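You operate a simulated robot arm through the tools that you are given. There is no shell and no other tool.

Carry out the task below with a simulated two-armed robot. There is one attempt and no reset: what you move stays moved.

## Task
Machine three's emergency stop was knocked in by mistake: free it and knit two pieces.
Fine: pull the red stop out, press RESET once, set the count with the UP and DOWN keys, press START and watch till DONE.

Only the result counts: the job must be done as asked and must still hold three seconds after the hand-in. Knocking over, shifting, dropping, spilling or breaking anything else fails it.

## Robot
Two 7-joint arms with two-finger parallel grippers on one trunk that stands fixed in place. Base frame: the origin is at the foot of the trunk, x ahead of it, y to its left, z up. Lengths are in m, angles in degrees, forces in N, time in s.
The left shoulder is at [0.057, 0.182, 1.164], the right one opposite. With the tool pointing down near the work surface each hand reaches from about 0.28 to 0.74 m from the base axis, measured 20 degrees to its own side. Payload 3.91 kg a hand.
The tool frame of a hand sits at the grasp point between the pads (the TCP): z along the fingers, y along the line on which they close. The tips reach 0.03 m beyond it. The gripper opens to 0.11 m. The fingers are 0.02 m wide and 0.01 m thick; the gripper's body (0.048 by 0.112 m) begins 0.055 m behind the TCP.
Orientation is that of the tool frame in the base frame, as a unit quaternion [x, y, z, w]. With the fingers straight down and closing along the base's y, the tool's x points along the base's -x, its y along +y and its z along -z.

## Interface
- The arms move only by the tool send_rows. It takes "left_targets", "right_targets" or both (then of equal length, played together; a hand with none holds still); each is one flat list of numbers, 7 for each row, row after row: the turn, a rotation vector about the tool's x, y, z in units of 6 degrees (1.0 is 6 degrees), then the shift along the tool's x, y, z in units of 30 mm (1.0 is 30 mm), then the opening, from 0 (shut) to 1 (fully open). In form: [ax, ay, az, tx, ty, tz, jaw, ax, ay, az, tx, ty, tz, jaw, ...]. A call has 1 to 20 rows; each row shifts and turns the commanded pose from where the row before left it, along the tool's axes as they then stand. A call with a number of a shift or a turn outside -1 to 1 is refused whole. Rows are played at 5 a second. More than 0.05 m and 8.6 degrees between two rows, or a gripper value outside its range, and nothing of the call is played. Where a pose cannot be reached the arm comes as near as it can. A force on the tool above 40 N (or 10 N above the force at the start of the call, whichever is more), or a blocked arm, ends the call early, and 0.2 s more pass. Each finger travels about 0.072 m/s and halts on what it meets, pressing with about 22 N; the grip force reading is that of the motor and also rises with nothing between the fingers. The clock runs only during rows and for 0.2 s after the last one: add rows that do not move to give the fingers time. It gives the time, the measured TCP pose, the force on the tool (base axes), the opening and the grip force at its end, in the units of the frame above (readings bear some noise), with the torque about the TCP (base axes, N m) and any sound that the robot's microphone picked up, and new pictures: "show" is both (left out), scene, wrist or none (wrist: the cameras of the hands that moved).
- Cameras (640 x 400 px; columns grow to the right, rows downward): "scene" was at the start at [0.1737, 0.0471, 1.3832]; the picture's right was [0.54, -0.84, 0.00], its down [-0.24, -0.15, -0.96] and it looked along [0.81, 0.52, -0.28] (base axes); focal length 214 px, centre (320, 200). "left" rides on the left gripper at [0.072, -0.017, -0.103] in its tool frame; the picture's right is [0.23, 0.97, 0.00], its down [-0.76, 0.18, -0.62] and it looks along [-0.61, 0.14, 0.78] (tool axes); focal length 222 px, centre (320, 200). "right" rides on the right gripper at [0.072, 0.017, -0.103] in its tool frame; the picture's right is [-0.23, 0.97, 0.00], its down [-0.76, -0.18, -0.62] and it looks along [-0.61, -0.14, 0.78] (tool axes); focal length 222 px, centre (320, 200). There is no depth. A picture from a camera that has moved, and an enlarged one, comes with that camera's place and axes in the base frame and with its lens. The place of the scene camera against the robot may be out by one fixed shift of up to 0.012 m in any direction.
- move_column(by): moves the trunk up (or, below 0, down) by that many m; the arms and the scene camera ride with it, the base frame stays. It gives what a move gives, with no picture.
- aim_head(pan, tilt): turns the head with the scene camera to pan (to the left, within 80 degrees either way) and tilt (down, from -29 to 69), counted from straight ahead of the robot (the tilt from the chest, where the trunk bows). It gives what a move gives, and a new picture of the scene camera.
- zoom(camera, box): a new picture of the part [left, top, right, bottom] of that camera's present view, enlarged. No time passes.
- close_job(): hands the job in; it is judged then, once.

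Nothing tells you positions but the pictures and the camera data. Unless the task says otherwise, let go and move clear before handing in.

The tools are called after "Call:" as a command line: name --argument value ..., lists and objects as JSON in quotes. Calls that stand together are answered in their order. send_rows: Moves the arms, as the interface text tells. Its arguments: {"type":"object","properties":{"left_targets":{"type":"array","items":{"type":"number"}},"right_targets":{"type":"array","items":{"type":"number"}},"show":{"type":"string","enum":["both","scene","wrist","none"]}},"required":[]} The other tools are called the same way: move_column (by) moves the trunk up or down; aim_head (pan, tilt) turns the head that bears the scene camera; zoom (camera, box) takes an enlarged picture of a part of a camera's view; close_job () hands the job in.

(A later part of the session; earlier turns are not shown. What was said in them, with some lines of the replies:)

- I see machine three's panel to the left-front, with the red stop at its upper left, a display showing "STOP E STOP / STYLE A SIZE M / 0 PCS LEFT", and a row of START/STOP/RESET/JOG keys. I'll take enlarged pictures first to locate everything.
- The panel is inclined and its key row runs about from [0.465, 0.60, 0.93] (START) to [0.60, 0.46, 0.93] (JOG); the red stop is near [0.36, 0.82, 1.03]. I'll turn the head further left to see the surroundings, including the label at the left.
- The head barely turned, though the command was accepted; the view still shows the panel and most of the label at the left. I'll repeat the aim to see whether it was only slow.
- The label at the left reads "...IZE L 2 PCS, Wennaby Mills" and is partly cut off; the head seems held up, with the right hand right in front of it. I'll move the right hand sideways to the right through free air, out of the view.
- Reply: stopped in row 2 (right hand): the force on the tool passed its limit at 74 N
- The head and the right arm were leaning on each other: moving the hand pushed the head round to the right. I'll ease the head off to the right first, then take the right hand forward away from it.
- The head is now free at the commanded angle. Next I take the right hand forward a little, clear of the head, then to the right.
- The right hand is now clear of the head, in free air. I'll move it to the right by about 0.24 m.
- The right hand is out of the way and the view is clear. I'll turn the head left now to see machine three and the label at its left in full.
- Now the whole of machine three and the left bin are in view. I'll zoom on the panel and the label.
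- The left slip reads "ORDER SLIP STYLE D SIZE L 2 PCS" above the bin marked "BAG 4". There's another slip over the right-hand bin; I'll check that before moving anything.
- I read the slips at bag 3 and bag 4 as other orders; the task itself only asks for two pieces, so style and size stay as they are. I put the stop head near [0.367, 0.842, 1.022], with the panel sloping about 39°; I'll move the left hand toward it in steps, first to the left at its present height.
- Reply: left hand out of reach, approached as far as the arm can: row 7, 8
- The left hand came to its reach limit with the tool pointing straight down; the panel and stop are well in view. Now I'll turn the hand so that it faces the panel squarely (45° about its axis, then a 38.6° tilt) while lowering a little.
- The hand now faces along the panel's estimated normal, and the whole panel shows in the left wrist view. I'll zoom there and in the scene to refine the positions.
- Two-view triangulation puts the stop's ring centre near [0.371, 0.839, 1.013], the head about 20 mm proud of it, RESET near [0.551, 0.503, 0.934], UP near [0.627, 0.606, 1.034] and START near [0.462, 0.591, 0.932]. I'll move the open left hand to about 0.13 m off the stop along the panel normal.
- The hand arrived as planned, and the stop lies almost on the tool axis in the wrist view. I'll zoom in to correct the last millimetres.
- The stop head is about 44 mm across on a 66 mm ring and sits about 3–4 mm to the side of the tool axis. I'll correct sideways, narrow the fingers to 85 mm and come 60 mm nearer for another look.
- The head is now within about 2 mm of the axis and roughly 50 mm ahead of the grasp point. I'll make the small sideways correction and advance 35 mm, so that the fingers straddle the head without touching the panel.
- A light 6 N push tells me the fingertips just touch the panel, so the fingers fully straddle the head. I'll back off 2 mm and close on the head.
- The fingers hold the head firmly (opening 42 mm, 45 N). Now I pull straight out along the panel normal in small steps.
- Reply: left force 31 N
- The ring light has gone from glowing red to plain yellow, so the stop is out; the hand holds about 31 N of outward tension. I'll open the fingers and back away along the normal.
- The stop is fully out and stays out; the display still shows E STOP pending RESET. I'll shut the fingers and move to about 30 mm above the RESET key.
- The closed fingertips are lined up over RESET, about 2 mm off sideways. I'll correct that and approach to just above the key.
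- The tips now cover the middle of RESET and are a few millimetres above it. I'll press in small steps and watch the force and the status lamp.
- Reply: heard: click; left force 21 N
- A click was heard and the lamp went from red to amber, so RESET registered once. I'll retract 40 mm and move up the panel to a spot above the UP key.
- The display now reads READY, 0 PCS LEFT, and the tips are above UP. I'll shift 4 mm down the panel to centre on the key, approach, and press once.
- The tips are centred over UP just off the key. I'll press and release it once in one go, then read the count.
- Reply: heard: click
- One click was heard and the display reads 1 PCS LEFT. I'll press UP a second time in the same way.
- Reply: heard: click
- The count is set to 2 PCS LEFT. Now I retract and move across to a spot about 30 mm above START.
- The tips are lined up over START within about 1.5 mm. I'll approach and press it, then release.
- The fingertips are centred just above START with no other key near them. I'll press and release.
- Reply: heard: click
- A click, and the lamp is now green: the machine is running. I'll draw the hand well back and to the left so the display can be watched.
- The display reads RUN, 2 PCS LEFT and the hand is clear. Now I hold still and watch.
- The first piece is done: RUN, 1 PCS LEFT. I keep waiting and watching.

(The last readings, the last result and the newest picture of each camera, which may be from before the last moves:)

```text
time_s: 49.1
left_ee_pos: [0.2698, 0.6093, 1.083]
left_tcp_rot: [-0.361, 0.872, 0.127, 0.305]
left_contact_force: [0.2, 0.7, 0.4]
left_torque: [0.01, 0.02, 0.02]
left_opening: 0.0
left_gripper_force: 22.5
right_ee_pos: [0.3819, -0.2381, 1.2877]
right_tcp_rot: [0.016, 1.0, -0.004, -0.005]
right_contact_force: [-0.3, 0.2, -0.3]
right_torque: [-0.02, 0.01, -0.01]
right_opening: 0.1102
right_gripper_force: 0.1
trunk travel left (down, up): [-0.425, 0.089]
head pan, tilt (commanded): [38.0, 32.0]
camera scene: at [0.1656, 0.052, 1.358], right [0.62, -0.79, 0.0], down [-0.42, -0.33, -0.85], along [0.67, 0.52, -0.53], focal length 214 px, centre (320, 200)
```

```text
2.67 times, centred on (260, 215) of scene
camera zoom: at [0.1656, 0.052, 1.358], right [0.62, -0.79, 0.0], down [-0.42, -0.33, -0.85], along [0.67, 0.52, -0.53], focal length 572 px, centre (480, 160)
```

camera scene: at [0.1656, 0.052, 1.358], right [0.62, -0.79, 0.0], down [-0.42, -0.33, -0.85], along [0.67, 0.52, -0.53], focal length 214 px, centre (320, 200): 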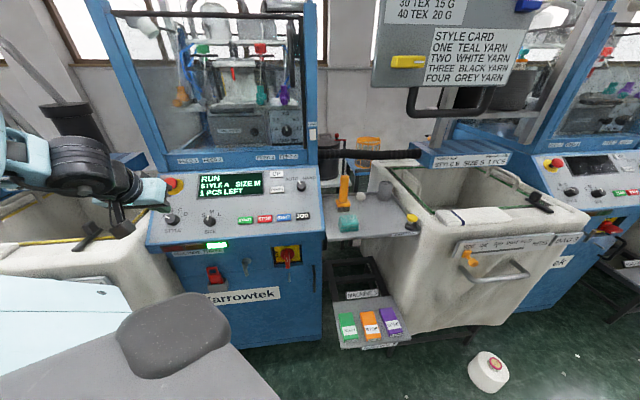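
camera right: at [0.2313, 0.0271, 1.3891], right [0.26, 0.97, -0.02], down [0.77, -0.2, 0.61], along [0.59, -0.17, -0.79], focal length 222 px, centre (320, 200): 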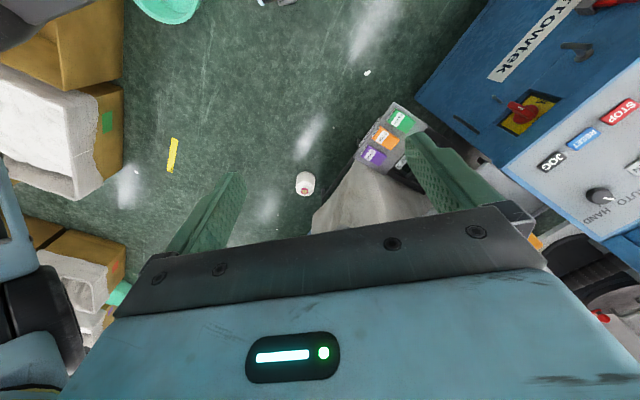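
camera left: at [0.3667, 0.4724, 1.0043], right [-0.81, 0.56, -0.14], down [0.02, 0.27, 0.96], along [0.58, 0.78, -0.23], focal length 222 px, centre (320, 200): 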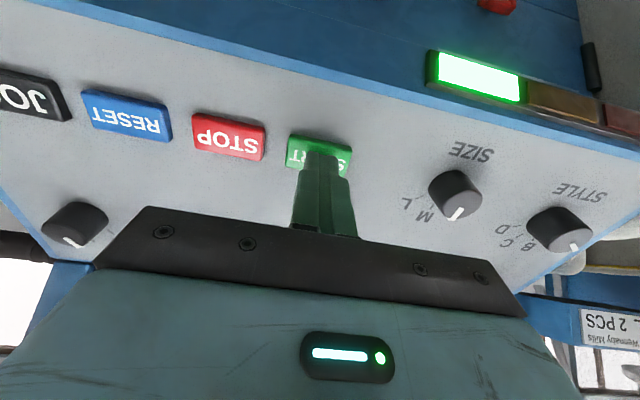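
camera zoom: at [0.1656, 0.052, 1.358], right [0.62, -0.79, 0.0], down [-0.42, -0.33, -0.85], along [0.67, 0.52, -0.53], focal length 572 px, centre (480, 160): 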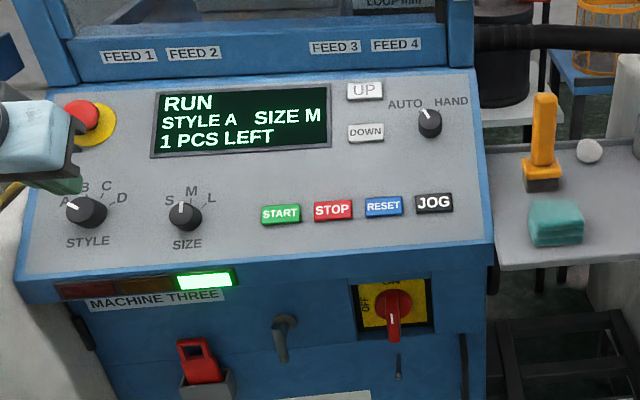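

It still shows RUN, 1 PCS LEFT with the green lamp on. I wait on.

Call:
send_rows --left_targets '[0, 0, 0, 0, 0, 0, 0, 0, 0, 0, 0, 0, 0, 0, 0, 0, 0, 0, 0, 0, 0, 0, 0, 0, 0, 0, 0, 0, 0, 0, 0, 0, 0, 0, 0, 0, 0, 0, 0, 0, 0, 0, 0, 0, 0, 0, 0, 0, 0, 0, 0, 0, 0, 0, 0, 0, 0, 0, 0, 0, 0, 0, 0, 0, 0, 0, 0, 0, 0, 0, 0, 0, 0, 0, 0, 0, 0, 0, 0, 0, 0, 0, 0, 0, 0, 0, 0, 0, 0, 0, 0, 0, 0, 0, 0, 0, 0, 0, 0, 0, 0, 0, 0, 0, 0, 0, 0, 0, 0, 0, 0, 0, 0, 0, 0, 0, 0, 0, 0, 0, 0, 0, 0, 0, 0, 0, 0, 0, 0, 0, 0, 0, 0, 0, 0, 0, 0, 0, 0, 0]' --show "scene"

Call:
zoom --camera "scene" --box '[140, 140, 380, 290]'

```text
time_s: 53.3
left_ee_pos: [0.2715, 0.6099, 1.082]
left_tcp_rot: [-0.362, 0.872, 0.126, 0.305]
left_contact_force: [-0.4, -0.1, 0.3]
left_torque: [0.01, 0.01, 0.0]
left_opening: 0.0
left_gripper_force: 21.9
right_ee_pos: [0.3821, -0.2369, 1.2888]
right_tcp_rot: [0.016, 1.0, -0.005, -0.003]
right_contact_force: [0.5, 0.3, -0.1]
right_torque: [-0.02, -0.03, 0.0]
right_opening: 0.1101
right_gripper_force: 0.1
trunk travel left (down, up): [-0.425, 0.089]
head pan, tilt (commanded): [38.0, 32.0]
camera scene: at [0.1656, 0.052, 1.358], right [0.62, -0.79, 0.0], down [-0.42, -0.33, -0.85], along [0.67, 0.52, -0.53], focal length 214 px, centre (320, 200)
```

scene: 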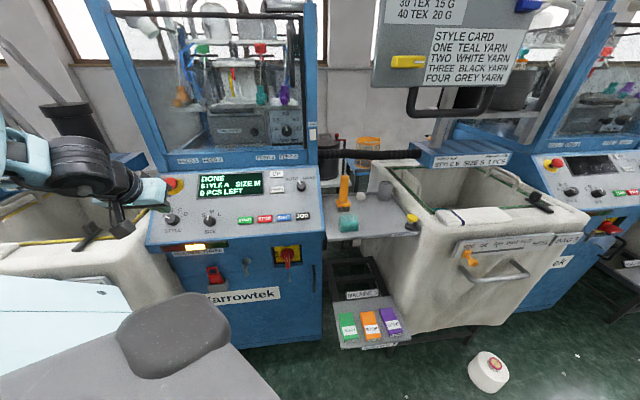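

```text
2.67 times, centred on (260, 215) of scene
camera zoom: at [0.1656, 0.052, 1.358], right [0.62, -0.79, 0.0], down [-0.42, -0.33, -0.85], along [0.67, 0.52, -0.53], focal length 572 px, centre (480, 160)
```

zoom: 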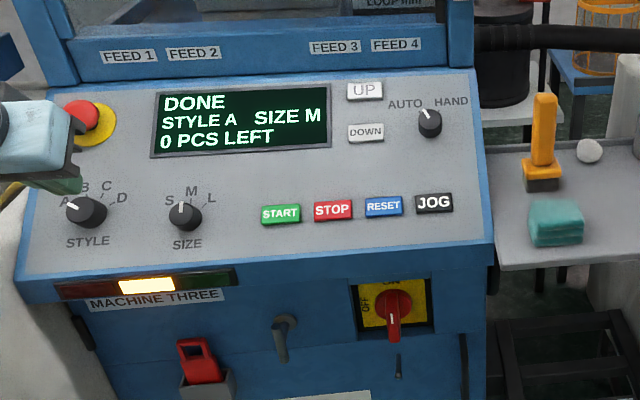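

The display reads DONE, 0 PCS LEFT, with the stop still out and the style, size and AUTO settings as they were. Both hands are clear of everything, so I hand the job in.

Call:
close_job

```text
The job is handed in.
```

Machine three knitted its two pieces. The display read DONE, 0 PCS LEFT when I handed the job in.

- **Emergency stop:** I pulled it out and it stayed out.
- **Keys:** I pressed RESET once, UP twice to set the count to two, and START once. Each press gave a single click.
- **Settings:** I left it at STYLE A, SIZE M and AUTO, since you didn't ask for a change. The order slips on the bins marked BAG 3 and BAG 4 call for other styles and sizes, and I took them as belonging to other jobs.
- **Contact early on:** the robot's right arm was leaning against its own head at the start, and moving it clear pushed the head aside with about 74 N. The head turned normally afterwards. I saw nothing else shift or fall.
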